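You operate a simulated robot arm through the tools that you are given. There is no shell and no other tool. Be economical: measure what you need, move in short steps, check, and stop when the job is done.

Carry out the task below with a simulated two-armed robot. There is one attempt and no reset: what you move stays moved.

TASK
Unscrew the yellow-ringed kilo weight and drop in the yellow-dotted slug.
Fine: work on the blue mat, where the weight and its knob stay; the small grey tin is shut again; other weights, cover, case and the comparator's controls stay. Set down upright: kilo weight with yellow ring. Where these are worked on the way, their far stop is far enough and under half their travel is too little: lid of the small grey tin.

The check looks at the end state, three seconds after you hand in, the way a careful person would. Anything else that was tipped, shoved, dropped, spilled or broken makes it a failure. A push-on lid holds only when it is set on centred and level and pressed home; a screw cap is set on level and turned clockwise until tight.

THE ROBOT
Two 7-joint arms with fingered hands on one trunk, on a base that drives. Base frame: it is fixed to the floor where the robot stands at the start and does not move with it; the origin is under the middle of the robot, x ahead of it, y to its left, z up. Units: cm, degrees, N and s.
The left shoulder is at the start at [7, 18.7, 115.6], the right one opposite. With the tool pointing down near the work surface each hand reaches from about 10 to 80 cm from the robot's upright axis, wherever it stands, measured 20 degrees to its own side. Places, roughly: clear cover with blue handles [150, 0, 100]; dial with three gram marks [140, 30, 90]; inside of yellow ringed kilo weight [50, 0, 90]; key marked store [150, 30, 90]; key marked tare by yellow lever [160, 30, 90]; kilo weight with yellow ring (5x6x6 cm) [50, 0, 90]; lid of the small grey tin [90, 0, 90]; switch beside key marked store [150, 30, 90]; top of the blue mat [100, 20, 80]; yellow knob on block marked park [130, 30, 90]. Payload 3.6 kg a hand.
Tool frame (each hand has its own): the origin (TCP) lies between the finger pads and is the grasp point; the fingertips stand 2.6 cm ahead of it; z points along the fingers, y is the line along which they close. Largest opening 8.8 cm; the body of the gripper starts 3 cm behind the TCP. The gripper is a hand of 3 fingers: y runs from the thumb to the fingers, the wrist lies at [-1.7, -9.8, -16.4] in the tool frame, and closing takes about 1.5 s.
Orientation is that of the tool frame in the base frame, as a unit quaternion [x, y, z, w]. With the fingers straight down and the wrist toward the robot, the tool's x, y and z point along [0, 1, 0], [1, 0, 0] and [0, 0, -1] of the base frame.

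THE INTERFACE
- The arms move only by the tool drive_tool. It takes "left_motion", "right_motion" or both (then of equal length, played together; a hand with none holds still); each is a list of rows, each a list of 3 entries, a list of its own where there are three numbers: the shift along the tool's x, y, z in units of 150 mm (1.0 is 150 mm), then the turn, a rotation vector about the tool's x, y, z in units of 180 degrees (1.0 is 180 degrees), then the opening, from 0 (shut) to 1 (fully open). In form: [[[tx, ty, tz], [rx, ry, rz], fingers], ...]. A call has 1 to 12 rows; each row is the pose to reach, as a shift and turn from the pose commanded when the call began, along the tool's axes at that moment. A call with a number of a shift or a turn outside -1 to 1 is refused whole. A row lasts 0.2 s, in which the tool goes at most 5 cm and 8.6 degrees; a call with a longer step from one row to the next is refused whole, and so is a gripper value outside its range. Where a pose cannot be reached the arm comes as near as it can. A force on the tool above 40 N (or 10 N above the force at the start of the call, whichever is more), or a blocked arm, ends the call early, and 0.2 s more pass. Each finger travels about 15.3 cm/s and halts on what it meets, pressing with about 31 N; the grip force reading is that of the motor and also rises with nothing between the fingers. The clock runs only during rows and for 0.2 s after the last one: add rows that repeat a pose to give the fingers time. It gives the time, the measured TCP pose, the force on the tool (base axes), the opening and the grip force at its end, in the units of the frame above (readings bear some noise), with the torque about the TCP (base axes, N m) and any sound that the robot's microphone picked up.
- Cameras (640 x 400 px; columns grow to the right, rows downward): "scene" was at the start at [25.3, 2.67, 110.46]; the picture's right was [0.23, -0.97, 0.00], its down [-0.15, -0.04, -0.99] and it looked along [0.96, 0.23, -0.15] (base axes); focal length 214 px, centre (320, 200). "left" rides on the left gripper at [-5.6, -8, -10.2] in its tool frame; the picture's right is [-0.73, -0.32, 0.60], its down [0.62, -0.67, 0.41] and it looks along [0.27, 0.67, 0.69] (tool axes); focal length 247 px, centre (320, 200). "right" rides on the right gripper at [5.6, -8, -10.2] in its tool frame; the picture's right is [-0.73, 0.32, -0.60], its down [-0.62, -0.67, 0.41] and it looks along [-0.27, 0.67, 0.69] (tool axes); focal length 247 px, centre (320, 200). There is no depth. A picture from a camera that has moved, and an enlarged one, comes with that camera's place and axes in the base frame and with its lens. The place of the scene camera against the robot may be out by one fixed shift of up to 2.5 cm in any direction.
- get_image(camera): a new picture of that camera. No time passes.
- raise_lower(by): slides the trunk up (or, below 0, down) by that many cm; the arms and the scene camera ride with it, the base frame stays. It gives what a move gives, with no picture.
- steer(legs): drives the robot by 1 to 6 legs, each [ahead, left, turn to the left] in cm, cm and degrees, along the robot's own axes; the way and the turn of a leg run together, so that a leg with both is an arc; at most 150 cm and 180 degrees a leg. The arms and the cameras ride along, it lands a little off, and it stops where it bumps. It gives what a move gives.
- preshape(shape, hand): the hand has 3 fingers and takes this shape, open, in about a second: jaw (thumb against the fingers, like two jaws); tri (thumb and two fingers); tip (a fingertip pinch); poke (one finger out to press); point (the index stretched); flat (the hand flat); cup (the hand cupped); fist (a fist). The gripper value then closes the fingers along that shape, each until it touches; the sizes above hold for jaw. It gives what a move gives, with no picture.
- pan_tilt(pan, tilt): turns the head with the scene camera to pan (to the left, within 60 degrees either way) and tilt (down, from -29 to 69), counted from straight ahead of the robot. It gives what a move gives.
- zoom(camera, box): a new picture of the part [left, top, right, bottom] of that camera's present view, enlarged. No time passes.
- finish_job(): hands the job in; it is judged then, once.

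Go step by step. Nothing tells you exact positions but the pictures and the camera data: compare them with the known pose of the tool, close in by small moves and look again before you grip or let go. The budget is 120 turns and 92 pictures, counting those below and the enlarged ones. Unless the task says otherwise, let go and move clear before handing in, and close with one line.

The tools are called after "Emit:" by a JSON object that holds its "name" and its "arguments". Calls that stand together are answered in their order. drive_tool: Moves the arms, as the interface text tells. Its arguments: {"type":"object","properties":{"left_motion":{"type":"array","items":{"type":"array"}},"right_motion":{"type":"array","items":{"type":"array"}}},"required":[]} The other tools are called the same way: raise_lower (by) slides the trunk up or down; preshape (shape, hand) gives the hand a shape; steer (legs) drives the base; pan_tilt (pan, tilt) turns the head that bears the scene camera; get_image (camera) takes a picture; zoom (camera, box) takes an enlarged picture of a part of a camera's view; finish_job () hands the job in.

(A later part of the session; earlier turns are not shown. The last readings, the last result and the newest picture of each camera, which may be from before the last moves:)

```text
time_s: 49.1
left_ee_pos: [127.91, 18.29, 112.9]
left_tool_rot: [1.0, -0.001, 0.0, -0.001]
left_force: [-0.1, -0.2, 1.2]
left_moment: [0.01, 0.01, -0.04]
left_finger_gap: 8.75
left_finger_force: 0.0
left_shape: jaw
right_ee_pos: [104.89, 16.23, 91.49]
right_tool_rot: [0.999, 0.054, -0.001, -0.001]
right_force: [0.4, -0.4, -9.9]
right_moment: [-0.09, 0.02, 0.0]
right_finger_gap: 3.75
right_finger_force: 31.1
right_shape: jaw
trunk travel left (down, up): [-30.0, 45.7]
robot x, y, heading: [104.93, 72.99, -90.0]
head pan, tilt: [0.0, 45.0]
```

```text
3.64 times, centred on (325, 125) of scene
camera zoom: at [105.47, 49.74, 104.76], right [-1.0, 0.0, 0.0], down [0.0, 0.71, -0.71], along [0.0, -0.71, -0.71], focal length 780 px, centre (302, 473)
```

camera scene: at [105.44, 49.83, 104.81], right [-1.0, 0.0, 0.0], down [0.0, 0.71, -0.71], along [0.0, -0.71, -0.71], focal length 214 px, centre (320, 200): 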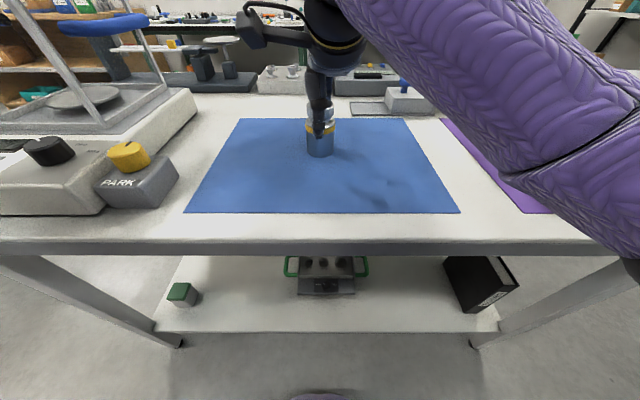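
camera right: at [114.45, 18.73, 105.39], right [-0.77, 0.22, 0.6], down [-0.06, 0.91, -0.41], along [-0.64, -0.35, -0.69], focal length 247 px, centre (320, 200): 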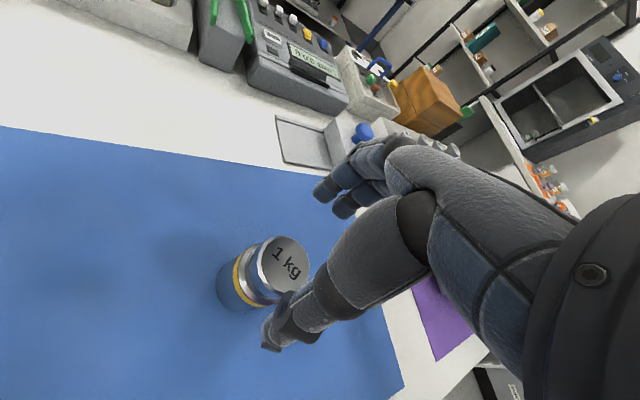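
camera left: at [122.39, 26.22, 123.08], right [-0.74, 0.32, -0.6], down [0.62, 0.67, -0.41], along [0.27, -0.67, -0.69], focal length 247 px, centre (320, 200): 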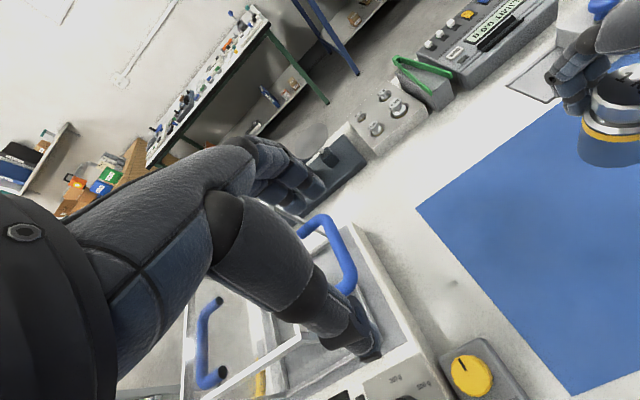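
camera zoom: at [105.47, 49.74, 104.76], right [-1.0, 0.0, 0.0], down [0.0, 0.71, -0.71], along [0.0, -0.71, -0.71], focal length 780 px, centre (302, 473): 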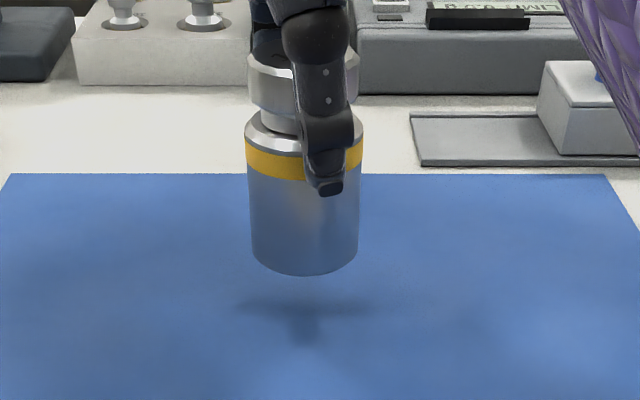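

The body still hangs on, but the neck is longer: it is unscrewing. Set down and keep turning with downward press.

Emit:
{"name": "drive_tool", "arguments": {"right_motion": [[[0, 0, 0.06], [0, 0, 0], 0], [[0, 0, 0.12], [0, 0, 0], 0], [[0, 0, 0.18], [0, 0, 0], 0], [[0, 0, 0.22], [0, 0, 0], 0], [[0, 0, 0.22], [0, 0, 0], 0]]}}

Emit:
{"name": "drive_tool", "arguments": {"right_motion": [[[0, 0, 0], [0, 0, -0.045], 0], [[0, 0, 0], [0, 0, -0.09], 0], [[0, 0, 0], [0, 0, -0.135], 0], [[0, 0, 0], [0, 0, -0.18], 0], [[0, 0, 0], [0, 0, -0.225], 0], [[0, 0, 0], [0, 0, -0.27], 0], [[0, 0, 0], [0, 0, -0.315], 0], [[0, 0, 0], [0, 0, -0.36], 0], [[0, 0, 0], [0, 0, -0.405], 0], [[0, 0, 0], [0, 0, -0.45], 0], [[0, 0, 0], [0, 0, -0.495], 0], [[0, 0, 0], [0, 0, -0.495], 0]]}}

Emit:
{"name": "zoom", "arguments": {"camera": "scene", "box": [270, 70, 380, 180]}}

```text
time_s: 50.3
left_ee_pos: [127.95, 18.42, 113.11]
left_tool_rot: [1.0, 0.0, 0.0, 0.0]
left_force: [-0.6, -0.7, -1.1]
left_moment: [-0.02, -0.03, -0.01]
left_finger_gap: 8.75
left_finger_force: 0.1
left_shape: jaw
right_ee_pos: [104.66, 16.01, 88.71]
right_tool_rot: [0.999, 0.054, -0.001, 0.002]
right_force: [-0.3, -1.4, 1.9]
right_moment: [0.09, 0.01, -0.01]
right_finger_gap: 3.77
right_finger_force: 31.0
right_shape: jaw
trunk travel left (down, up): [-30.0, 45.7]
robot x, y, heading: [105.13, 72.93, -89.8]
head pan, tilt: [0.0, 45.0]
```

```text
time_s: 52.9
left_ee_pos: [127.92, 18.49, 113.13]
left_tool_rot: [1.0, 0.0, 0.0, 0.0]
left_force: [0.8, -0.8, 0.3]
left_moment: [-0.01, -0.02, 0.02]
left_finger_gap: 8.77
left_finger_force: 0.1
left_shape: jaw
right_ee_pos: [105.03, 16.14, 88.57]
right_tool_rot: [0.672, 0.74, 0.0, 0.001]
right_force: [-2.0, 1.9, 21.6]
right_moment: [0.07, 0.45, -0.27]
right_finger_gap: 3.8
right_finger_force: 31.1
right_shape: jaw
trunk travel left (down, up): [-30.0, 45.7]
robot x, y, heading: [104.94, 73.06, -89.9]
head pan, tilt: [0.0, 45.0]
```

```text
3.64 times, centred on (325, 125) of scene
camera zoom: at [105.45, 49.96, 104.83], right [-1.0, 0.0, 0.0], down [0.0, 0.71, -0.71], along [0.0, -0.71, -0.71], focal length 780 px, centre (302, 473)
```

zoom: 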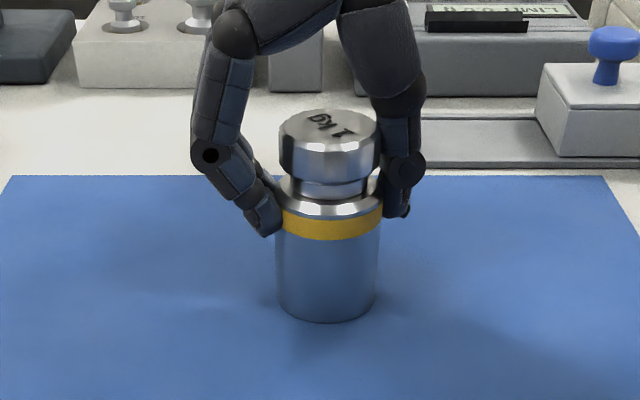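

The weight just turns with the hand (no rise of the neck), so the body must be held. I carry the weight to about (99, 18) and turn the wrist back to neutral on the way.

Emit:
{"name": "drive_tool", "arguments": {"right_motion": [[[0, 0, -0.08], [0, 0, 0], 0], [[0, 0, -0.18], [0, 0, 0.045], 0], [[0.01, -0.05, -0.2], [0, 0, 0.09], 0], [[0.02, -0.1, -0.2], [0, 0, 0.135], 0], [[0.03, -0.16, -0.2], [0, 0, 0.18], 0], [[0.04, -0.22, -0.2], [0, 0, 0.225], 0], [[0.05, -0.28, -0.2], [0, 0, 0.27], 0], [[0.06, -0.33, -0.2], [0, 0, 0.315], 0], [[0.073, -0.37, -0.2], [0, 0, 0.36], 0], [[0.073, -0.395, -0.2], [0, 0, 0.405], 0], [[0.073, -0.395, -0.2], [0, 0, 0.45], 0], [[0.073, -0.395, -0.2], [0, 0, 0.495], 0]]}}

Emit:
{"name": "drive_tool", "arguments": {"right_motion": [[[0, 0, 0], [0, 0, 0], 0], [[0, 0, 0.06], [0, 0, 0], 0], [[0, 0, 0.12], [0, 0, 0], 0], [[0, 0, 0.16], [0, 0, 0], 0], [[0, 0, 0.18], [0, 0, 0], 0], [[0, 0, 0.2], [0, 0, 0], 0], [[0, 0, 0.2], [0, 0, 0], 0]]}}

Emit:
{"name": "get_image", "arguments": {"camera": "scene"}}

```text
time_s: 55.5
left_ee_pos: [127.91, 18.25, 112.89]
left_tool_rot: [1.0, 0.001, 0.0, -0.001]
left_force: [-0.5, 0.1, 0.7]
left_moment: [-0.03, -0.02, 0.01]
left_finger_gap: 8.75
left_finger_force: 0.0
left_shape: jaw
right_ee_pos: [98.94, 16.71, 91.34]
right_tool_rot: [0.999, 0.054, 0.0, -0.002]
right_force: [0.3, -0.5, -8.8]
right_moment: [-0.1, 0.05, 0.0]
right_finger_gap: 3.77
right_finger_force: 30.5
right_shape: jaw
trunk travel left (down, up): [-30.0, 45.7]
robot x, y, heading: [104.94, 73.36, -90.2]
head pan, tilt: [0.0, 45.0]
```

```text
time_s: 57.1
left_ee_pos: [127.9, 18.39, 112.92]
left_tool_rot: [1.0, 0.0, 0.0, -0.001]
left_force: [-0.6, 0.1, -0.2]
left_moment: [-0.01, 0.0, 0.02]
left_finger_gap: 8.77
left_finger_force: 0.1
left_shape: jaw
right_ee_pos: [98.98, 16.6, 88.61]
right_tool_rot: [0.998, 0.055, 0.001, 0.002]
right_force: [-0.5, -1.0, 6.8]
right_moment: [0.12, 0.02, -0.01]
right_finger_gap: 3.77
right_finger_force: 31.1
right_shape: jaw
trunk travel left (down, up): [-30.0, 45.7]
robot x, y, heading: [104.79, 73.36, -90.2]
head pan, tilt: [0.0, 45.0]
```

```text
55 pictures are left
camera scene: at [105.47, 49.85, 104.81], right [-1.0, 0.0, 0.0], down [0.0, 0.71, -0.71], along [0.0, -0.71, -0.71], focal length 214 px, centre (320, 200)
```

scene: 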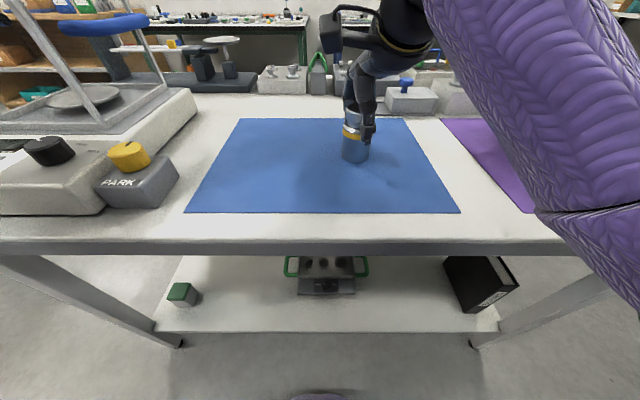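

Weight is upright near (98.8, 18). Bring the left hand over to its +x side, high, and tilt it to point toward −x and down.

Emit:
{"name": "drive_tool", "arguments": {"left_motion": [[[-0.25, 0, 0], [0, 0, 0], 1], [[-0.5, 0, 0], [0, 0, 0], 1], [[-0.75, 0, 0.1], [0, 0, 0], 1], [[-0.95, 0, 0.3], [0, 0, 0], 1], [[-0.95, 0, 0.5], [0, -0.045, 0], 1], [[-0.95, 0, 0.6], [0, -0.09, 0], 1], [[-0.95, 0, 0.6], [0, -0.135, 0], 1], [[-0.95, 0, 0.6], [0, -0.18, 0], 1], [[-0.95, 0, 0.6], [0, -0.225, 0], 1], [[-0.95, 0, 0.6], [0, -0.27, 0], 1], [[-0.95, 0, 0.6], [0, -0.306, 0], 1], [[-0.95, 0, 0.6], [0, -0.306, 0], 1]]}}

Emit:
{"name": "get_image", "arguments": {"camera": "scene"}}

Emit:
{"name": "get_image", "arguments": {"camera": "left"}}

```text
time_s: 59.7
left_ee_pos: [113.66, 18.48, 104.04]
left_tool_rot: [0.886, 0.0, -0.464, 0.0]
left_force: [-0.6, -0.9, 0.0]
left_moment: [-0.03, -0.01, 0.01]
left_finger_gap: 8.77
left_finger_force: 0.0
left_shape: jaw
right_ee_pos: [99.04, 16.77, 88.55]
right_tool_rot: [0.998, 0.055, 0.001, 0.001]
right_force: [0.3, -7.2, 19.6]
right_moment: [0.05, 0.02, -0.04]
right_finger_gap: 3.78
right_finger_force: 30.9
right_shape: jaw
trunk travel left (down, up): [-30.0, 45.7]
robot x, y, heading: [104.86, 73.13, -90.2]
head pan, tilt: [0.0, 45.0]
```

```text
54 pictures are left
camera scene: at [105.49, 49.88, 104.81], right [-1.0, 0.0, 0.0], down [0.0, 0.71, -0.71], along [0.0, -0.71, -0.71], focal length 214 px, centre (320, 200)
```

scene: 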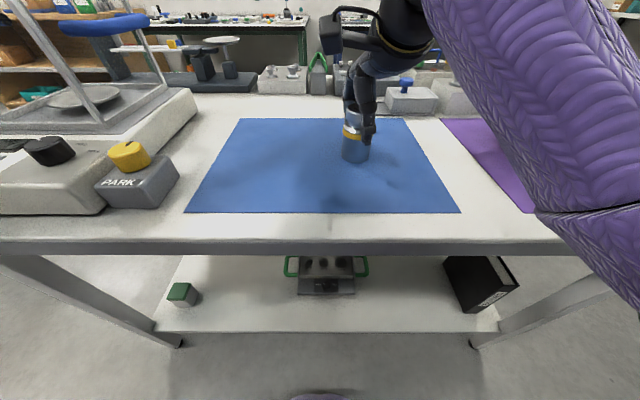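

```text
53 pictures are left
camera left: at [118.88, 26.45, 114.45], right [-0.91, 0.32, 0.26], down [0.02, 0.67, -0.75], along [-0.41, -0.68, -0.61], focal length 247 px, centre (320, 200)
```

left: 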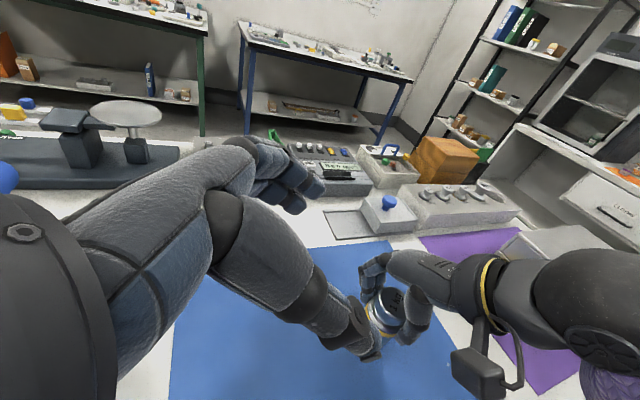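

I release and raise the right hand, then bring the left hand to a pre-grasp point behind the body.

Emit:
{"name": "drive_tool", "arguments": {"right_motion": [[[0, 0, -0.01], [0, 0, 0], 0.4], [[0, 0, -0.01], [0, 0, 0], 0.9], [[0, 0, -0.01], [0, 0, 0], 0.9], [[0, 0, -0.01], [0, 0, 0], 0.9], [[0, 0, -0.2], [0, 0, 0], 0.9], [[0, 0, -0.45], [0, 0, 0], 0.9], [[0, 0, -0.75], [0, 0, 0], 0.9], [[0, 0, -0.8], [0, 0, 0], 0.9]]}}

Emit:
{"name": "drive_tool", "arguments": {"left_motion": [[[0.2, 0, 0.14], [0, 0, 0], 1], [[0.4, 0.02, 0.28], [0, 0, 0], 1], [[0.5, 0.03, 0.5], [0, 0, 0], 1], [[0.547, 0.04, 0.78], [0, 0, 0], 1], [[0.547, 0.04, 0.78], [0, 0, 0], 1]]}}

Emit:
{"name": "get_image", "arguments": {"camera": "left"}}

Emit:
{"name": "get_image", "arguments": {"camera": "scene"}}

```text
time_s: 61.5
left_ee_pos: [113.73, 18.46, 104.07]
left_tool_rot: [0.887, 0.0, -0.463, 0.0]
left_force: [-0.6, -0.5, -0.4]
left_moment: [0.0, -0.01, 0.02]
left_finger_gap: 8.76
left_finger_force: 0.0
left_shape: jaw
right_ee_pos: [99.15, 16.64, 100.4]
right_tool_rot: [0.999, 0.054, -0.001, -0.001]
right_force: [-0.2, -0.5, 0.6]
right_moment: [-0.02, -0.02, -0.01]
right_finger_gap: 7.9
right_finger_force: 0.1
right_shape: jaw
trunk travel left (down, up): [-30.0, 45.7]
robot x, y, heading: [105.12, 73.09, -90.2]
head pan, tilt: [0.0, 45.0]
```

```text
time_s: 62.7
left_ee_pos: [108.86, 17.88, 90.69]
left_tool_rot: [0.886, 0.0, -0.463, 0.001]
left_force: [0.1, -0.9, 0.5]
left_moment: [-0.01, 0.0, 0.03]
left_finger_gap: 8.76
left_finger_force: 0.1
left_shape: jaw
right_ee_pos: [99.19, 16.59, 100.42]
right_tool_rot: [0.999, 0.055, 0.0, 0.0]
right_force: [0.4, 0.2, 0.2]
right_moment: [-0.05, 0.01, 0.0]
right_finger_gap: 7.91
right_finger_force: 0.1
right_shape: jaw
trunk travel left (down, up): [-30.0, 45.7]
robot x, y, heading: [105.02, 73.05, -90.2]
head pan, tilt: [0.0, 45.0]
```

```text
52 pictures are left
camera left: at [113.93, 25.81, 101.16], right [-0.91, 0.32, 0.26], down [0.02, 0.67, -0.75], along [-0.41, -0.68, -0.61], focal length 247 px, centre (320, 200)
```

left: 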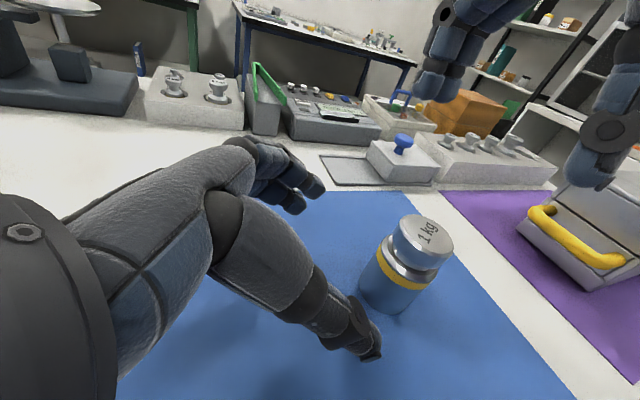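

```text
51 pictures are left
camera scene: at [105.48, 49.81, 104.78], right [-1.0, 0.0, 0.0], down [0.0, 0.71, -0.71], along [0.0, -0.71, -0.71], focal length 214 px, centre (320, 200)
```

scene: 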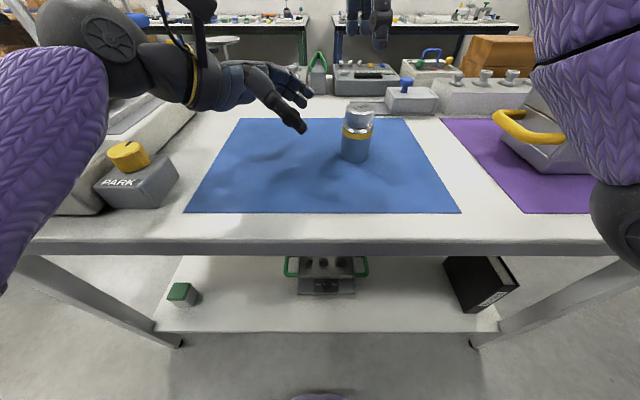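

The left camera puts the weight axis at about (98, 17.3). Advance the left hand along its own axis around the body.

Emit:
{"name": "drive_tool", "arguments": {"left_motion": [[[-0.01, 0.039, 0.2], [0, 0, 0], 1], [[-0.02, 0.039, 0.4], [0, 0, 0], 1], [[-0.03, 0.039, 0.55], [0, 0, 0], 1], [[-0.03, 0.039, 0.7], [0, 0, 0], 1], [[-0.03, 0.039, 0.8], [0, 0, 0], 1], [[-0.03, 0.039, 0.8], [0, 0, 0], 1]]}}

Emit:
{"name": "get_image", "arguments": {"camera": "left"}}

Emit:
{"name": "zoom", "arguments": {"camera": "scene", "box": [260, 70, 420, 190]}}

```text
time_s: 64.1
left_ee_pos: [98.54, 17.24, 84.49]
left_tool_rot: [0.885, -0.001, -0.465, 0.004]
left_force: [2.9, 1.8, 11.9]
left_moment: [-0.66, 0.05, 0.09]
left_finger_gap: 8.79
left_finger_force: 0.1
left_shape: jaw
right_ee_pos: [99.23, 16.77, 100.43]
right_tool_rot: [0.999, 0.054, 0.0, 0.0]
right_force: [0.2, -0.7, -0.3]
right_moment: [0.0, 0.0, -0.03]
right_finger_gap: 7.92
right_finger_force: 0.0
right_shape: jaw
trunk travel left (down, up): [-30.0, 45.7]
robot x, y, heading: [104.94, 73.18, -89.9]
head pan, tilt: [0.0, 45.0]
```

```text
50 pictures are left
camera left: at [103.83, 25.23, 94.78], right [-0.91, 0.32, 0.26], down [0.02, 0.66, -0.75], along [-0.41, -0.68, -0.61], focal length 247 px, centre (320, 200)
```

left: 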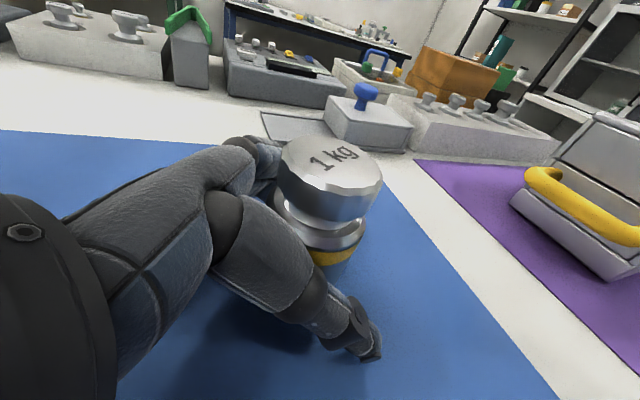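

```text
3.33 times, centred on (340, 130) of scene
camera zoom: at [105.51, 49.91, 104.83], right [-1.0, 0.0, 0.0], down [0.0, 0.71, -0.71], along [0.0, -0.71, -0.71], focal length 715 px, centre (253, 433)
```

zoom: 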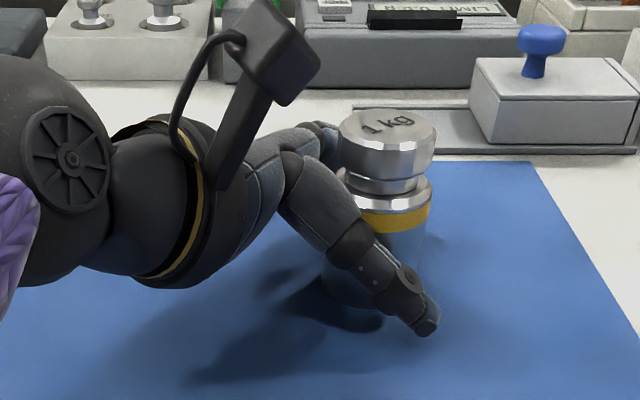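

The left fingers straddle the body; the thumb tip touches the mat lightly. Raise ~5 mm and close.

Emit:
{"name": "drive_tool", "arguments": {"left_motion": [[[-0.027, 0, -0.019], [0, 0, 0], 1], [[-0.027, 0, -0.019], [0, 0, 0], 0.8], [[-0.027, 0, -0.019], [0, 0, 0], 0.6], [[-0.027, 0, -0.019], [0, 0, 0], 0.4], [[-0.027, 0, -0.019], [0, 0, 0], 0.2], [[-0.027, 0, -0.019], [0, 0, 0], 0], [[-0.027, 0, -0.019], [0, 0, 0], 0], [[-0.027, 0, -0.019], [0, 0, 0], 0], [[-0.027, 0, -0.019], [0, 0, 0], 0], [[-0.027, 0, -0.019], [0, 0, 0], 0]]}}

Emit:
{"name": "get_image", "arguments": {"camera": "left"}}

Emit:
{"name": "zoom", "arguments": {"camera": "scene", "box": [260, 70, 420, 190]}}

```text
time_s: 66.3
left_ee_pos: [98.65, 17.22, 84.79]
left_tool_rot: [0.886, 0.001, -0.463, 0.001]
left_force: [-1.9, -3.0, 12.6]
left_moment: [-0.53, 0.23, 0.01]
left_finger_gap: 2.68
left_finger_force: 31.1
left_shape: jaw
right_ee_pos: [99.18, 16.71, 100.39]
right_tool_rot: [0.998, 0.055, 0.001, -0.001]
right_force: [-0.4, -0.8, 0.1]
right_moment: [-0.01, 0.0, 0.02]
right_finger_gap: 7.88
right_finger_force: 0.0
right_shape: jaw
trunk travel left (down, up): [-30.0, 45.7]
robot x, y, heading: [105.02, 73.38, -89.9]
head pan, tilt: [0.0, 45.0]
```

```text
48 pictures are left
camera left: at [103.83, 25.17, 95.1], right [-0.91, 0.32, 0.26], down [0.02, 0.66, -0.75], along [-0.41, -0.68, -0.61], focal length 247 px, centre (320, 200)
```

left: 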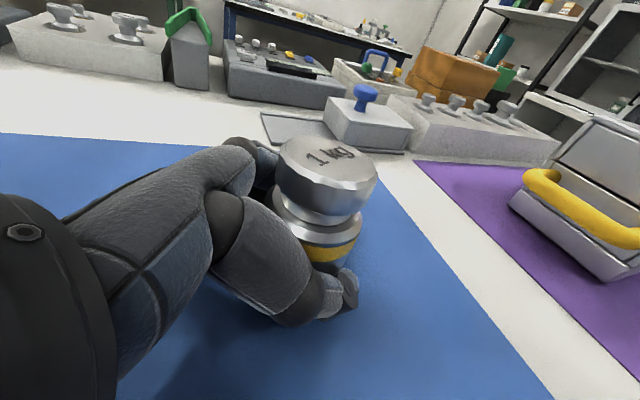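

```text
3.33 times, centred on (340, 130) of scene
camera zoom: at [105.46, 49.87, 104.8], right [-1.0, 0.0, 0.0], down [0.0, 0.71, -0.71], along [0.0, -0.71, -0.71], focal length 715 px, centre (253, 433)
```

zoom: 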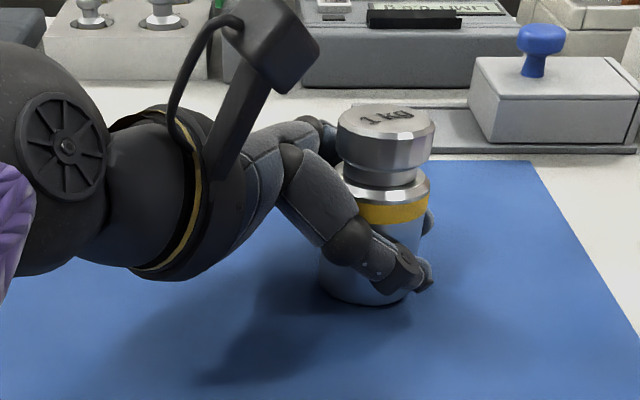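

Body is held. Locate the knob with the right camera before gripping it.

Emit:
{"name": "get_image", "arguments": {"camera": "right"}}

```text
46 pictures are left
camera right: at [103.87, 25.28, 110.67], right [-0.69, -0.4, 0.6], down [-0.69, 0.59, -0.41], along [-0.19, -0.7, -0.69], focal length 247 px, centre (320, 200)
```

right: 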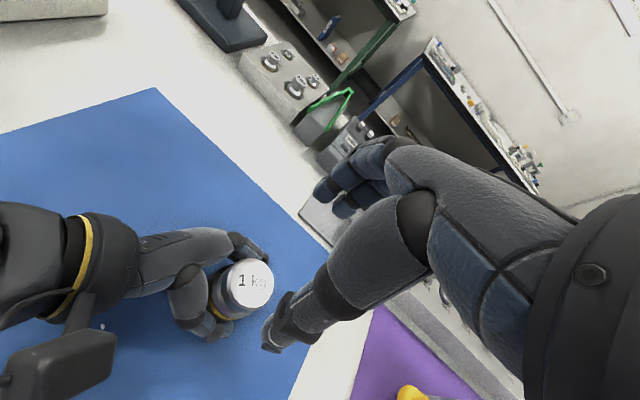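

Knob is about at (99.2, 17.0), top ≈ 89.5. Lower the right hand centred and close on the knob with the finger ends.

Emit:
{"name": "drive_tool", "arguments": {"right_motion": [[[0, -0.02, 0.2], [0, 0, 0], 0.9], [[0, -0.02, 0.4], [0, 0, 0], 0.9], [[0, -0.02, 0.55], [0, 0, 0], 0.85], [[0, -0.02, 0.7], [0, 0, 0], 0.8], [[0, -0.02, 0.7], [0, 0, 0], 0.6], [[0, -0.02, 0.7], [0, 0, 0], 0.4], [[0, -0.02, 0.7], [0, 0, 0], 0.2], [[0, -0.02, 0.7], [0, 0, 0], 0], [[0, -0.02, 0.7], [0, 0, 0], 0], [[0, -0.02, 0.7], [0, 0, 0], 0], [[0, -0.02, 0.7], [0, 0, 0], 0]]}}

Emit:
{"name": "get_image", "arguments": {"camera": "right"}}

Emit:
{"name": "zoom", "arguments": {"camera": "scene", "box": [260, 70, 420, 190]}}

```text
time_s: 68.7
left_ee_pos: [98.62, 17.3, 84.8]
left_tool_rot: [0.886, 0.0, -0.463, 0.001]
left_force: [-2.7, -8.1, 8.6]
left_moment: [-0.64, 0.7, 0.37]
left_finger_gap: 2.45
left_finger_force: 30.8
left_shape: jaw
right_ee_pos: [98.9, 16.99, 90.45]
right_tool_rot: [0.998, 0.055, 0.001, 0.003]
right_force: [-5.3, 1.4, 27.9]
right_moment: [-0.24, -0.11, -0.51]
right_finger_gap: 4.59
right_finger_force: 30.8
right_shape: jaw
trunk travel left (down, up): [-30.0, 45.7]
robot x, y, heading: [104.82, 73.45, -90.0]
head pan, tilt: [0.0, 45.0]
```

```text
45 pictures are left
camera right: at [103.54, 25.64, 100.66], right [-0.7, -0.39, 0.6], down [-0.69, 0.59, -0.42], along [-0.19, -0.71, -0.68], focal length 247 px, centre (320, 200)
```

right: 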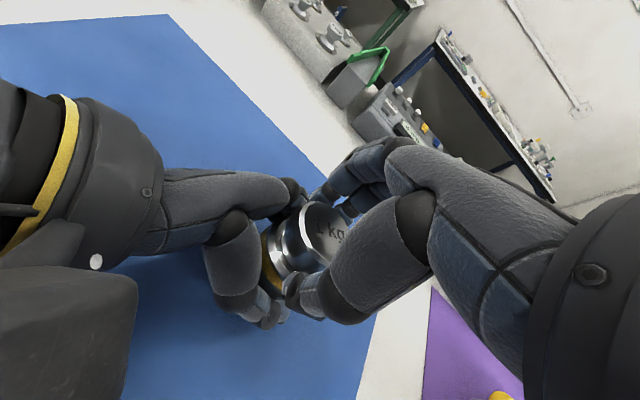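

```text
3.33 times, centred on (340, 130) of scene
camera zoom: at [105.43, 50.0, 104.85], right [-1.0, 0.0, 0.0], down [0.0, 0.71, -0.71], along [0.0, -0.71, -0.71], focal length 715 px, centre (253, 433)
```

zoom: 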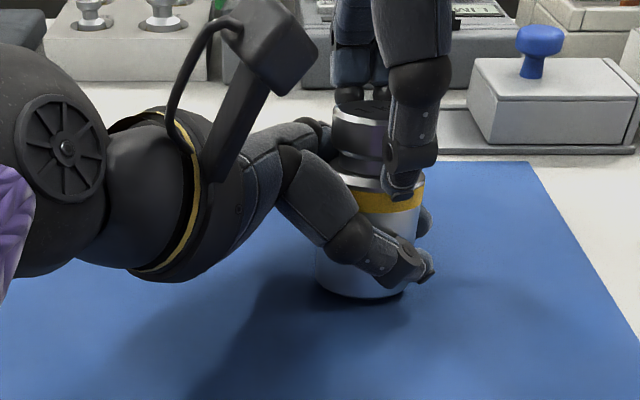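

The right fingers sit a bit low and push on something; reopen, raise 1 cm, close again.

Emit:
{"name": "drive_tool", "arguments": {"right_motion": [[[0, 0, 0], [0, 0, 0], 0.4], [[0, 0, -0.01], [0, 0, 0], 0.7], [[0, 0, -0.07], [0, 0, 0], 0.7], [[0, 0, -0.07], [0, 0, 0], 0.5], [[0, 0, -0.07], [0, 0, 0], 0.3], [[0, 0, -0.07], [0, 0, 0], 0], [[0, 0, -0.07], [0, 0, 0], 0], [[0, 0, -0.07], [0, 0, 0], 0], [[0, 0, -0.07], [0, 0, 0], 0]]}}

Emit:
{"name": "zoom", "arguments": {"camera": "scene", "box": [260, 70, 420, 190]}}

```text
time_s: 70.7
left_ee_pos: [98.68, 17.33, 84.7]
left_tool_rot: [0.886, 0.0, -0.463, 0.0]
left_force: [-5.5, -0.9, 15.4]
left_moment: [-0.64, 0.17, 0.05]
left_finger_gap: 2.64
left_finger_force: 30.6
left_shape: jaw
right_ee_pos: [98.98, 17.13, 91.11]
right_tool_rot: [0.998, 0.056, 0.0, 0.0]
right_force: [3.0, -3.4, -0.6]
right_moment: [-0.01, -0.05, 0.01]
right_finger_gap: 3.39
right_finger_force: 31.5
right_shape: jaw
trunk travel left (down, up): [-30.0, 45.7]
robot x, y, heading: [104.99, 73.09, -90.1]
head pan, tilt: [0.0, 45.0]
```

```text
3.33 times, centred on (340, 130) of scene
camera zoom: at [105.46, 49.86, 104.8], right [-1.0, 0.0, 0.0], down [0.0, 0.71, -0.71], along [0.0, -0.71, -0.71], focal length 715 px, centre (253, 433)
```

zoom: 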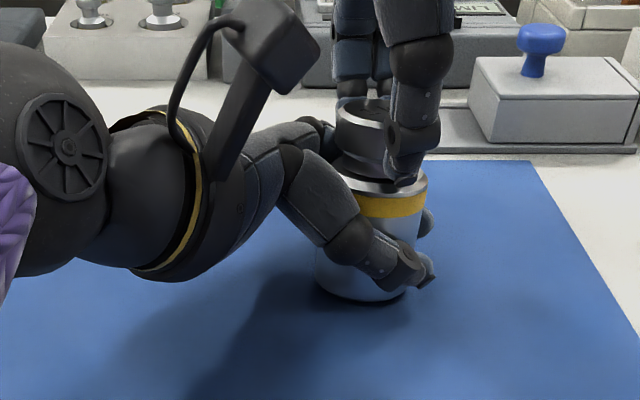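

Knob is gripped with little side force. Twist counter-clockwise ~95° and check moments.

Emit:
{"name": "drive_tool", "arguments": {"right_motion": [[[0, 0, 0], [0, 0, -0.045], 0], [[0, 0, 0], [0, 0, -0.09], 0], [[0, 0, 0], [0, 0, -0.135], 0], [[0, 0, 0], [0, 0, -0.18], 0], [[0, 0, 0], [0, 0, -0.225], 0], [[0, 0, 0], [0, 0, -0.27], 0], [[0, 0, 0], [0, 0, -0.315], 0], [[0, 0, 0], [0, 0, -0.36], 0], [[0, 0, 0], [0, 0, -0.405], 0], [[0, 0, 0], [0, 0, -0.45], 0], [[0, 0, 0], [0, 0, -0.495], 0], [[0, 0, 0], [0, 0, -0.495], 0]]}}

Emit:
{"name": "zoom", "arguments": {"camera": "scene", "box": [260, 70, 420, 190]}}

```text
time_s: 73.3
left_ee_pos: [98.71, 17.31, 84.68]
left_tool_rot: [0.887, -0.001, -0.463, 0.001]
left_force: [-14.4, -0.2, 9.4]
left_moment: [-1.08, 0.72, 0.26]
left_finger_gap: 2.66
left_finger_force: 31.0
left_shape: jaw
right_ee_pos: [99.05, 16.93, 91.02]
right_tool_rot: [0.672, 0.741, 0.001, 0.002]
right_force: [15.7, -5.2, 7.6]
right_moment: [0.14, -1.39, -0.18]
right_finger_gap: 3.35
right_finger_force: 31.2
right_shape: jaw
trunk travel left (down, up): [-30.0, 45.7]
robot x, y, heading: [104.79, 73.08, -90.0]
head pan, tilt: [0.0, 45.0]
```

```text
3.33 times, centred on (340, 130) of scene
camera zoom: at [105.5, 49.89, 104.81], right [-1.0, 0.0, 0.0], down [0.0, 0.71, -0.71], along [0.0, -0.71, -0.71], focal length 715 px, centre (253, 433)
```

zoom: 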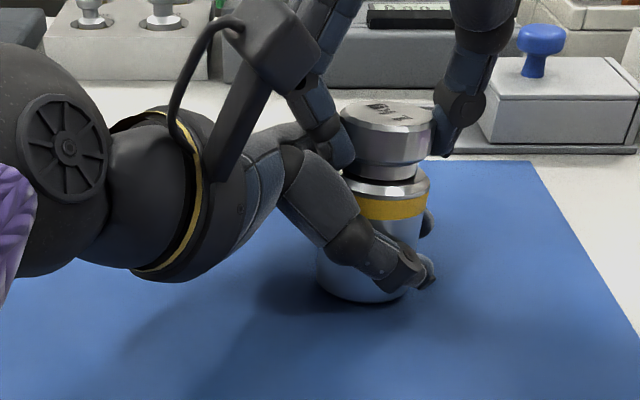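

A dark gap opened under the knob: it's unscrewing. Repeat: release, wind back, regrip, twist.

Emit:
{"name": "drive_tool", "arguments": {"right_motion": [[[0, 0, 0], [0, 0, 0], 0.3], [[0, 0, -0.02], [0, 0, 0], 0.65], [[0, 0, -0.1], [0, 0, 0.047], 0.7], [[0, 0, -0.2], [0, 0, 0.094], 0.7], [[0, 0, -0.2], [0, 0, 0.141], 0.7], [[0, 0, -0.2], [0, 0, 0.188], 0.7], [[0, 0, -0.2], [0, 0, 0.235], 0.7], [[0, 0, -0.2], [0, 0, 0.282], 0.7], [[0, 0, -0.2], [0, 0, 0.329], 0.7], [[0, 0, -0.2], [0, 0, 0.376], 0.7], [[0, 0, -0.2], [0, 0, 0.423], 0.7], [[0, 0, -0.2], [0, 0, 0.47], 0.7]]}}

Emit:
{"name": "zoom", "arguments": {"camera": "scene", "box": [260, 70, 420, 190]}}

Emit:
{"name": "get_image", "arguments": {"camera": "left"}}

```text
time_s: 75.9
left_ee_pos: [98.72, 17.15, 84.76]
left_tool_rot: [0.886, 0.001, -0.463, 0.001]
left_force: [1.3, -4.4, 13.7]
left_moment: [-0.54, 0.17, 0.02]
left_finger_gap: 2.59
left_finger_force: 31.1
left_shape: jaw
right_ee_pos: [98.97, 17.0, 93.9]
right_tool_rot: [0.996, 0.093, 0.0, 0.0]
right_force: [-0.3, 0.1, -0.9]
right_moment: [0.01, -0.02, 0.01]
right_finger_gap: 6.11
right_finger_force: 0.0
right_shape: jaw
trunk travel left (down, up): [-30.0, 45.7]
robot x, y, heading: [104.7, 73.03, -89.9]
head pan, tilt: [0.0, 45.0]
```

```text
3.33 times, centred on (340, 130) of scene
camera zoom: at [105.49, 49.86, 104.8], right [-1.0, 0.0, 0.0], down [0.0, 0.71, -0.71], along [0.0, -0.71, -0.71], focal length 715 px, centre (253, 433)
```

zoom: 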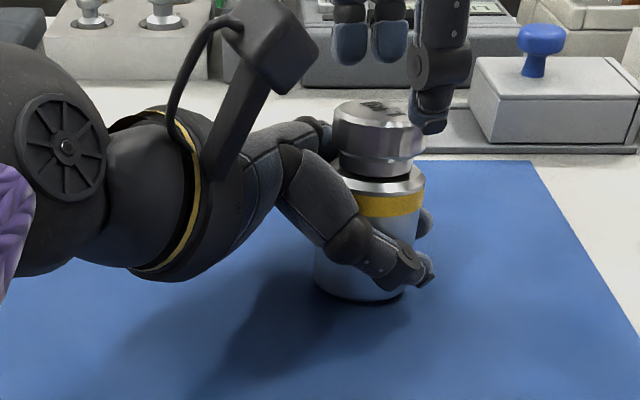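

```text
40 pictures are left
camera left: at [103.88, 25.16, 95.07], right [-0.91, 0.32, 0.26], down [0.02, 0.66, -0.75], along [-0.41, -0.68, -0.61], focal length 247 px, centre (320, 200)
```

left: 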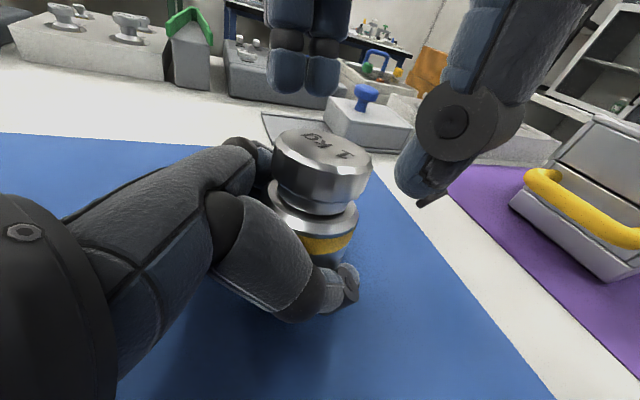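

Label turned ~100° and the gap shows. Regrip (shifted 5 mm to +x for better centring) and twist again.

Emit:
{"name": "drive_tool", "arguments": {"right_motion": [[[0.035, 0, 0.06], [0, 0, 0.02], 0.7], [[0.035, 0, 0.12], [0, 0, 0.03], 0.7], [[0.035, 0, 0.18], [0, 0, 0.03], 0.7], [[0.035, 0, 0.18], [0, 0, 0.03], 0.5], [[0.035, 0, 0.18], [0, 0, 0.03], 0.3], [[0.035, 0, 0.18], [0, 0, 0.03], 0], [[0.035, 0, 0.18], [0, 0, 0.03], 0], [[0.035, 0, 0.18], [0, 0, 0.03], 0], [[0.035, 0, 0.18], [0, 0, 0.03], 0]]}}

Emit:
{"name": "drive_tool", "arguments": {"right_motion": [[[0, 0, 0], [0, 0, -0.047], 0], [[0, 0, 0], [0, 0, -0.094], 0], [[0, 0, 0], [0, 0, -0.141], 0], [[0, 0, 0], [0, 0, -0.188], 0], [[0, 0, 0], [0, 0, -0.235], 0], [[0, 0, -0.005], [0, 0, -0.282], 0], [[0, 0, -0.005], [0, 0, -0.329], 0], [[0, 0, -0.01], [0, 0, -0.376], 0], [[0, 0, -0.01], [0, 0, -0.423], 0], [[0, 0, -0.015], [0, 0, -0.47], 0], [[0, 0, -0.015], [0, 0, -0.515], 0], [[0, 0, -0.02], [0, 0, -0.56], 0]]}}

Emit:
{"name": "zoom", "arguments": {"camera": "scene", "box": [260, 70, 420, 190]}}

```text
time_s: 77.9
left_ee_pos: [98.62, 17.24, 84.72]
left_tool_rot: [0.886, 0.0, -0.463, 0.002]
left_force: [3.2, -2.4, 14.0]
left_moment: [-0.68, 0.23, 0.07]
left_finger_gap: 2.59
left_finger_force: 30.9
left_shape: jaw
right_ee_pos: [99.46, 17.2, 91.21]
right_tool_rot: [0.999, 0.047, -0.001, -0.001]
right_force: [-1.2, -2.4, 0.6]
right_moment: [-0.01, 0.04, 0.0]
right_finger_gap: 3.5
right_finger_force: 30.6
right_shape: jaw
trunk travel left (down, up): [-30.0, 45.7]
robot x, y, heading: [104.89, 73.52, -89.9]
head pan, tilt: [0.0, 45.0]
```

```text
time_s: 80.5
left_ee_pos: [98.66, 17.31, 84.69]
left_tool_rot: [0.887, 0.0, -0.463, 0.001]
left_force: [2.8, 4.8, 15.5]
left_moment: [-1.0, 0.5, 0.32]
left_finger_gap: 2.62
left_finger_force: 31.1
left_shape: jaw
right_ee_pos: [99.5, 17.16, 91.46]
right_tool_rot: [0.599, 0.801, 0.001, -0.002]
right_force: [1.0, -8.2, -9.4]
right_moment: [0.01, -0.55, -0.15]
right_finger_gap: 3.3
right_finger_force: 30.5
right_shape: jaw
trunk travel left (down, up): [-30.0, 45.7]
robot x, y, heading: [104.98, 72.8, -89.9]
head pan, tilt: [0.0, 45.0]
```

```text
3.33 times, centred on (340, 130) of scene
camera zoom: at [105.52, 49.82, 104.78], right [-1.0, 0.0, 0.0], down [0.0, 0.71, -0.71], along [0.0, -0.71, -0.71], focal length 715 px, centre (253, 433)
```

zoom: 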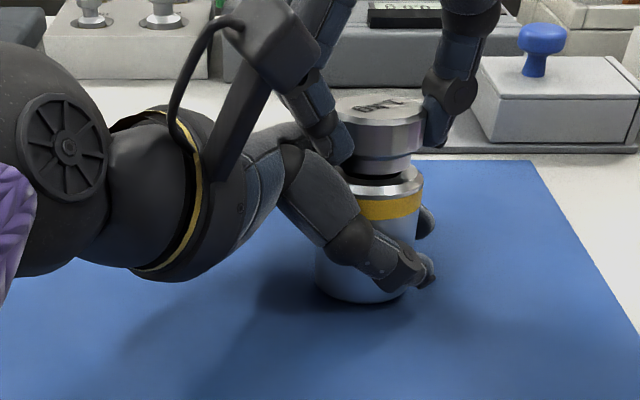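

The gap has grown clearly. Try a gentle lift.

Emit:
{"name": "drive_tool", "arguments": {"right_motion": [[[0, 0, -0.02], [0, 0, -0.01], 0], [[0, 0, -0.05], [0, 0, -0.02], 0], [[0, 0, -0.08], [0, 0, -0.02], 0]]}}

Emit:
{"name": "zoom", "arguments": {"camera": "scene", "box": [260, 70, 420, 190]}}

```text
time_s: 81.3
left_ee_pos: [98.57, 17.17, 84.87]
left_tool_rot: [0.885, -0.002, -0.465, 0.003]
left_force: [1.1, 7.0, 26.0]
left_moment: [-0.59, 0.13, 0.09]
left_finger_gap: 2.56
left_finger_force: 31.4
left_shape: jaw
right_ee_pos: [99.17, 17.02, 92.41]
right_tool_rot: [0.575, 0.818, 0.001, -0.005]
right_force: [-0.6, -6.7, -35.9]
right_moment: [-0.03, -0.23, -0.06]
right_finger_gap: 3.17
right_finger_force: 31.1
right_shape: jaw
trunk travel left (down, up): [-30.0, 45.7]
robot x, y, heading: [104.82, 72.9, -90.0]
head pan, tilt: [0.0, 45.0]
```

```text
3.33 times, centred on (340, 130) of scene
camera zoom: at [105.45, 49.75, 104.75], right [-1.0, 0.0, 0.0], down [0.0, 0.71, -0.71], along [0.0, -0.71, -0.71], focal length 715 px, centre (253, 433)
```

zoom: 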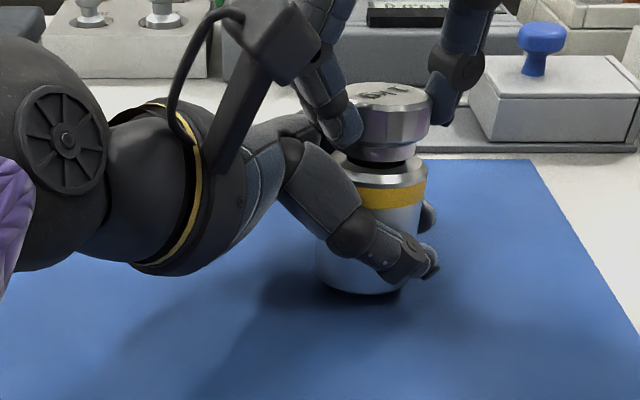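

Still threaded. Lower back, and do another twist cycle.

Emit:
{"name": "drive_tool", "arguments": {"right_motion": [[[0, 0, 0.04], [0, 0, 0], 0], [[0, 0, 0.07], [0, 0, 0], 0], [[0, 0, 0.07], [0, 0, 0], 0.3], [[0, 0, 0.04], [0, 0, 0], 0.65], [[0, 0, -0.1], [0, 0, 0.047], 0.7], [[0, 0, -0.17], [0, 0, 0.094], 0.7], [[0, 0, -0.17], [0, 0, 0.141], 0.7], [[0, 0, -0.17], [0, 0, 0.188], 0.7], [[0, 0, -0.17], [0, 0, 0.235], 0.7], [[0, 0, -0.17], [0, 0, 0.282], 0.7], [[0, 0, -0.17], [0, 0, 0.329], 0.7], [[0, 0, -0.17], [0, 0, 0.376], 0.7]]}}

Emit:
{"name": "drive_tool", "arguments": {"right_motion": [[[0, 0, 0], [0, 0, 0.047], 0.7], [[0, 0, 0], [0, 0, 0.094], 0.7], [[0, 0, 0], [0, 0, 0.141], 0.7], [[0, 0, 0.08], [0, 0, 0.18], 0.7], [[0, 0, 0.16], [0, 0, 0.18], 0.7], [[0, 0, 0.16], [0, 0, 0.18], 0.5], [[0, 0, 0.16], [0, 0, 0.18], 0.3], [[0, 0, 0.16], [0, 0, 0.18], 0], [[0, 0, 0.16], [0, 0, 0.18], 0], [[0, 0, 0.16], [0, 0, 0.18], 0], [[0, 0, 0.16], [0, 0, 0.18], 0]]}}

Emit:
{"name": "zoom", "arguments": {"camera": "scene", "box": [260, 70, 420, 190]}}

```text
time_s: 83.9
left_ee_pos: [98.73, 17.22, 84.68]
left_tool_rot: [0.887, 0.0, -0.462, 0.001]
left_force: [2.7, -4.0, 12.6]
left_moment: [-0.51, 0.09, 0.04]
left_finger_gap: 2.59
left_finger_force: 30.9
left_shape: jaw
right_ee_pos: [99.6, 17.05, 95.37]
right_tool_rot: [0.934, 0.359, 0.0, -0.001]
right_force: [0.1, 0.4, -0.2]
right_moment: [-0.03, 0.0, -0.02]
right_finger_gap: 6.13
right_finger_force: 0.1
right_shape: jaw
trunk travel left (down, up): [-30.0, 45.7]
robot x, y, heading: [104.8, 73.27, -89.9]
head pan, tilt: [0.0, 45.0]
```

```text
time_s: 86.3
left_ee_pos: [98.62, 17.13, 84.57]
left_tool_rot: [0.887, -0.001, -0.462, 0.002]
left_force: [-0.1, -5.0, 9.1]
left_moment: [-0.85, 0.25, 0.09]
left_finger_gap: 2.56
left_finger_force: 30.8
left_shape: jaw
right_ee_pos: [99.5, 17.06, 93.13]
right_tool_rot: [0.996, 0.085, 0.0, 0.001]
right_force: [-0.1, 0.7, 9.0]
right_moment: [0.39, -0.01, 0.0]
right_finger_gap: 2.39
right_finger_force: 30.6
right_shape: jaw
trunk travel left (down, up): [-30.0, 45.7]
robot x, y, heading: [105.1, 72.95, -89.9]
head pan, tilt: [0.0, 45.0]
```

```text
3.33 times, centred on (340, 130) of scene
camera zoom: at [105.49, 49.91, 104.81], right [-1.0, 0.0, 0.0], down [0.0, 0.71, -0.71], along [0.0, -0.71, -0.71], focal length 715 px, centre (253, 433)
```

zoom: 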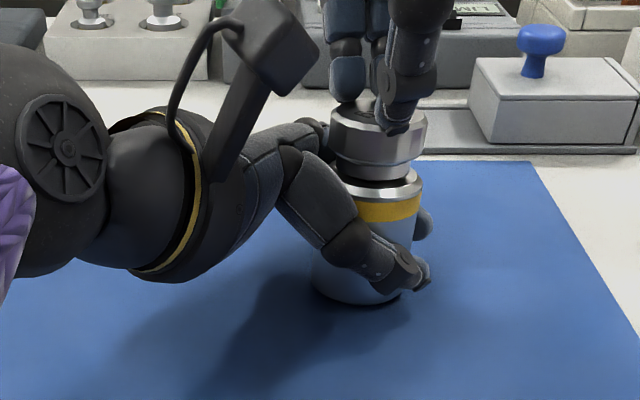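

The grip is too high; reopen, go down 1.4 cm, close, then twist.

Emit:
{"name": "drive_tool", "arguments": {"right_motion": [[[0, 0, 0], [0, 0, 0], 0.4], [[0, 0, -0.02], [0, 0, 0], 0.7], [[0, 0, -0.02], [0, 0, 0.02], 0.7], [[0, 0, 0.05], [0, 0, 0.02], 0.7], [[0, 0, 0.095], [0, 0, 0.02], 0.7], [[0, 0, 0.095], [0, 0, 0.02], 0.5], [[0, 0, 0.095], [0, 0, 0.02], 0.3], [[0, 0, 0.095], [0, 0, 0.02], 0], [[0, 0, 0.095], [0, 0, 0.02], 0], [[0, 0, 0.095], [0, 0, 0.02], 0], [[0, 0, 0.095], [0, 0, 0.02], 0]]}}

Emit:
{"name": "drive_tool", "arguments": {"right_motion": [[[0, 0, 0], [0, 0, -0.047], 0], [[0, 0, 0], [0, 0, -0.094], 0], [[0, 0, 0], [0, 0, -0.141], 0], [[0, 0, 0], [0, 0, -0.188], 0], [[0, 0, 0], [0, 0, -0.235], 0], [[0, 0, -0.005], [0, 0, -0.282], 0], [[0, 0, -0.005], [0, 0, -0.329], 0], [[0, 0, -0.01], [0, 0, -0.376], 0], [[0, 0, -0.01], [0, 0, -0.423], 0], [[0, 0, -0.015], [0, 0, -0.47], 0], [[0, 0, -0.015], [0, 0, -0.515], 0], [[0, 0, -0.02], [0, 0, -0.56], 0]]}}

Emit:
{"name": "zoom", "arguments": {"camera": "scene", "box": [260, 70, 420, 190]}}

```text
time_s: 88.7
left_ee_pos: [98.58, 17.32, 84.78]
left_tool_rot: [0.886, 0.001, -0.463, 0.0]
left_force: [0.5, -2.8, 11.8]
left_moment: [-0.35, 0.2, -0.03]
left_finger_gap: 2.57
left_finger_force: 31.2
left_shape: jaw
right_ee_pos: [99.52, 17.01, 91.57]
right_tool_rot: [0.999, 0.054, 0.0, -0.001]
right_force: [-0.3, 1.0, -0.6]
right_moment: [0.14, 0.05, -0.01]
right_finger_gap: 3.47
right_finger_force: 30.9
right_shape: jaw
trunk travel left (down, up): [-30.0, 45.7]
robot x, y, heading: [105.24, 73.09, -89.8]
head pan, tilt: [0.0, 45.0]
```

```text
time_s: 91.3
left_ee_pos: [98.65, 17.33, 84.69]
left_tool_rot: [0.887, 0.0, -0.462, 0.0]
left_force: [0.7, -2.1, 12.4]
left_moment: [-0.43, 0.18, 0.04]
left_finger_gap: 2.56
left_finger_force: 31.6
left_shape: jaw
right_ee_pos: [99.59, 17.29, 91.75]
right_tool_rot: [0.594, 0.804, 0.001, -0.001]
right_force: [-0.2, 0.4, -1.5]
right_moment: [0.02, 0.02, 0.04]
right_finger_gap: 3.45
right_finger_force: 31.0
right_shape: jaw
trunk travel left (down, up): [-30.0, 45.7]
robot x, y, heading: [105.06, 73.27, -90.2]
head pan, tilt: [0.0, 45.0]
```

```text
3.33 times, centred on (340, 130) of scene
camera zoom: at [105.48, 49.87, 104.8], right [-1.0, 0.0, 0.0], down [0.0, 0.71, -0.71], along [0.0, -0.71, -0.71], focal length 715 px, centre (253, 433)
```

zoom: 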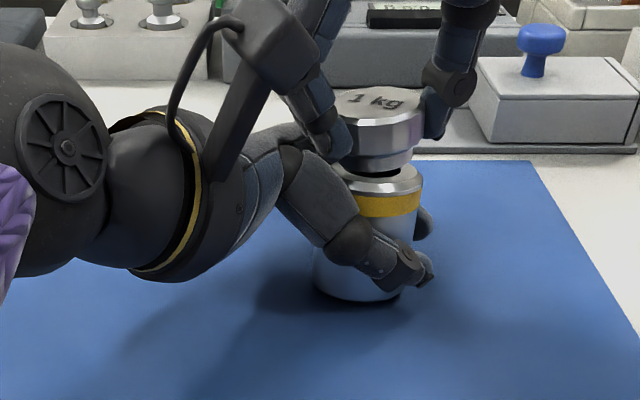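

Forces dropped to near zero, with the knob free-looking. Try lifting it.

Emit:
{"name": "drive_tool", "arguments": {"right_motion": [[[0, 0, -0.03], [0, 0, 0], 0], [[0, 0, -0.07], [0, 0, 0], 0], [[0, 0, -0.12], [0, 0, 0], 0], [[0, 0, -0.2], [0, 0, 0], 0], [[0, 0, -0.3], [0, 0, 0], 0], [[0, 0, -0.4], [0, 0, 0], 0]]}}

Emit:
{"name": "get_image", "arguments": {"camera": "left"}}

Emit:
{"name": "get_image", "arguments": {"camera": "scene"}}

```text
time_s: 92.7
left_ee_pos: [98.63, 17.17, 84.68]
left_tool_rot: [0.886, 0.001, -0.463, 0.0]
left_force: [0.4, -1.2, 12.0]
left_moment: [-0.38, 0.12, 0.03]
left_finger_gap: 2.58
left_finger_force: 30.9
left_shape: jaw
right_ee_pos: [99.31, 17.19, 97.91]
right_tool_rot: [0.594, 0.805, 0.0, 0.0]
right_force: [1.0, 0.3, -0.9]
right_moment: [-0.01, 0.03, 0.01]
right_finger_gap: 3.48
right_finger_force: 30.7
right_shape: jaw
trunk travel left (down, up): [-30.0, 45.7]
robot x, y, heading: [105.07, 73.26, -90.1]
head pan, tilt: [0.0, 45.0]
```

```text
35 pictures are left
camera left: at [103.85, 25.17, 95.06], right [-0.91, 0.32, 0.26], down [0.02, 0.66, -0.75], along [-0.41, -0.68, -0.61], focal length 247 px, centre (320, 200)
```

left: 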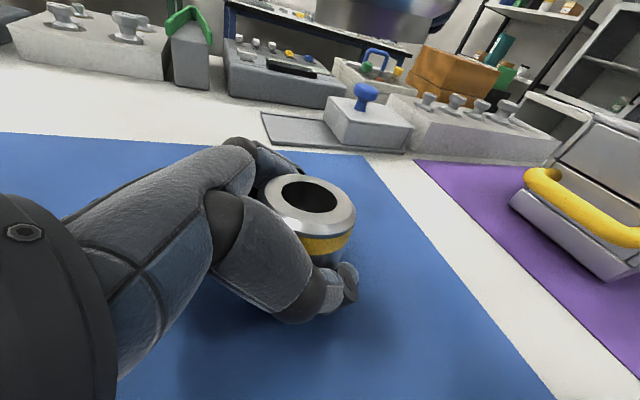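

```text
34 pictures are left
camera scene: at [105.47, 49.87, 104.8], right [-1.0, 0.0, 0.0], down [0.0, 0.71, -0.71], along [0.0, -0.71, -0.71], focal length 214 px, centre (320, 200)
```

scene: 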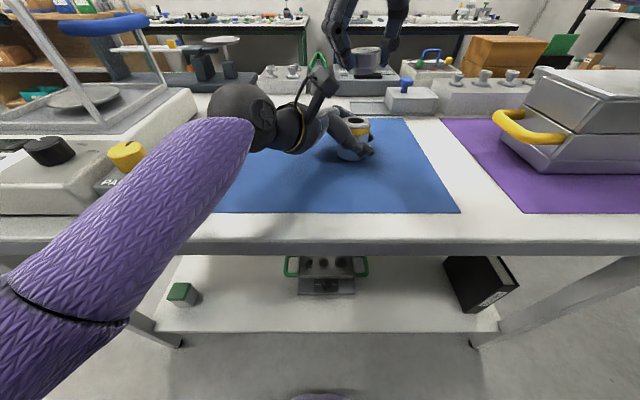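

The knob is off and the weight's bore is open. Set the knob on the mat at about (92, 23.5).

Emit:
{"name": "drive_tool", "arguments": {"right_motion": [[[0.14, -0.08, 0], [0, 0, 0], 0], [[0.28, -0.17, 0], [0, 0, 0], 0], [[0.42, -0.26, 0], [0, 0, 0], 0], [[0.545, -0.342, 0], [0, 0, 0], 0], [[0.545, -0.342, 0.15], [0, 0, 0], 0], [[0.545, -0.342, 0.3], [0, 0, 0], 0], [[0.545, -0.342, 0.45], [0, 0, 0], 0], [[0.545, -0.342, 0.55], [0, 0, 0], 0], [[0.545, -0.342, 0.6], [0, 0, 0], 0], [[0.545, -0.342, 0.6], [0, 0, 0], 0]]}}

Emit:
{"name": "zoom", "arguments": {"camera": "scene", "box": [310, 80, 470, 200]}}

```text
time_s: 94.9
left_ee_pos: [98.7, 17.24, 84.68]
left_tool_rot: [0.886, 0.001, -0.463, 0.001]
left_force: [-0.5, -1.8, 10.9]
left_moment: [-0.38, 0.09, 0.07]
left_finger_gap: 2.58
left_finger_force: 31.4
left_shape: jaw
right_ee_pos: [92.01, 23.35, 88.98]
right_tool_rot: [0.595, 0.804, 0.0, -0.001]
right_force: [0.0, -0.2, -1.6]
right_moment: [-0.01, -0.04, 0.02]
right_finger_gap: 3.47
right_finger_force: 30.8
right_shape: jaw
trunk travel left (down, up): [-30.0, 45.7]
robot x, y, heading: [105.27, 73.24, -90.2]
head pan, tilt: [0.0, 45.0]
```

```text
3.33 times, centred on (390, 140) of scene
camera zoom: at [105.47, 49.87, 104.8], right [-1.0, 0.0, 0.0], down [0.0, 0.71, -0.71], along [0.0, -0.71, -0.71], focal length 715 px, centre (87, 400)
```

zoom: 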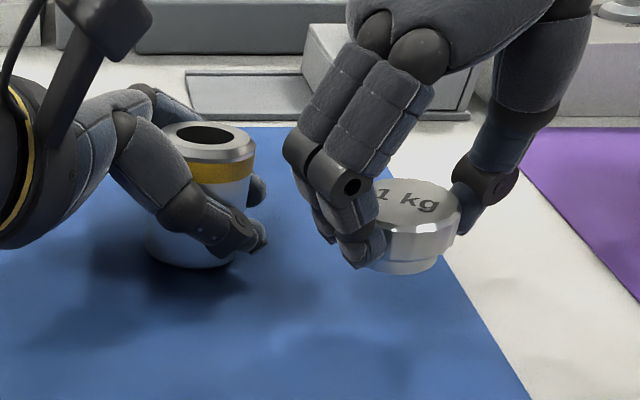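

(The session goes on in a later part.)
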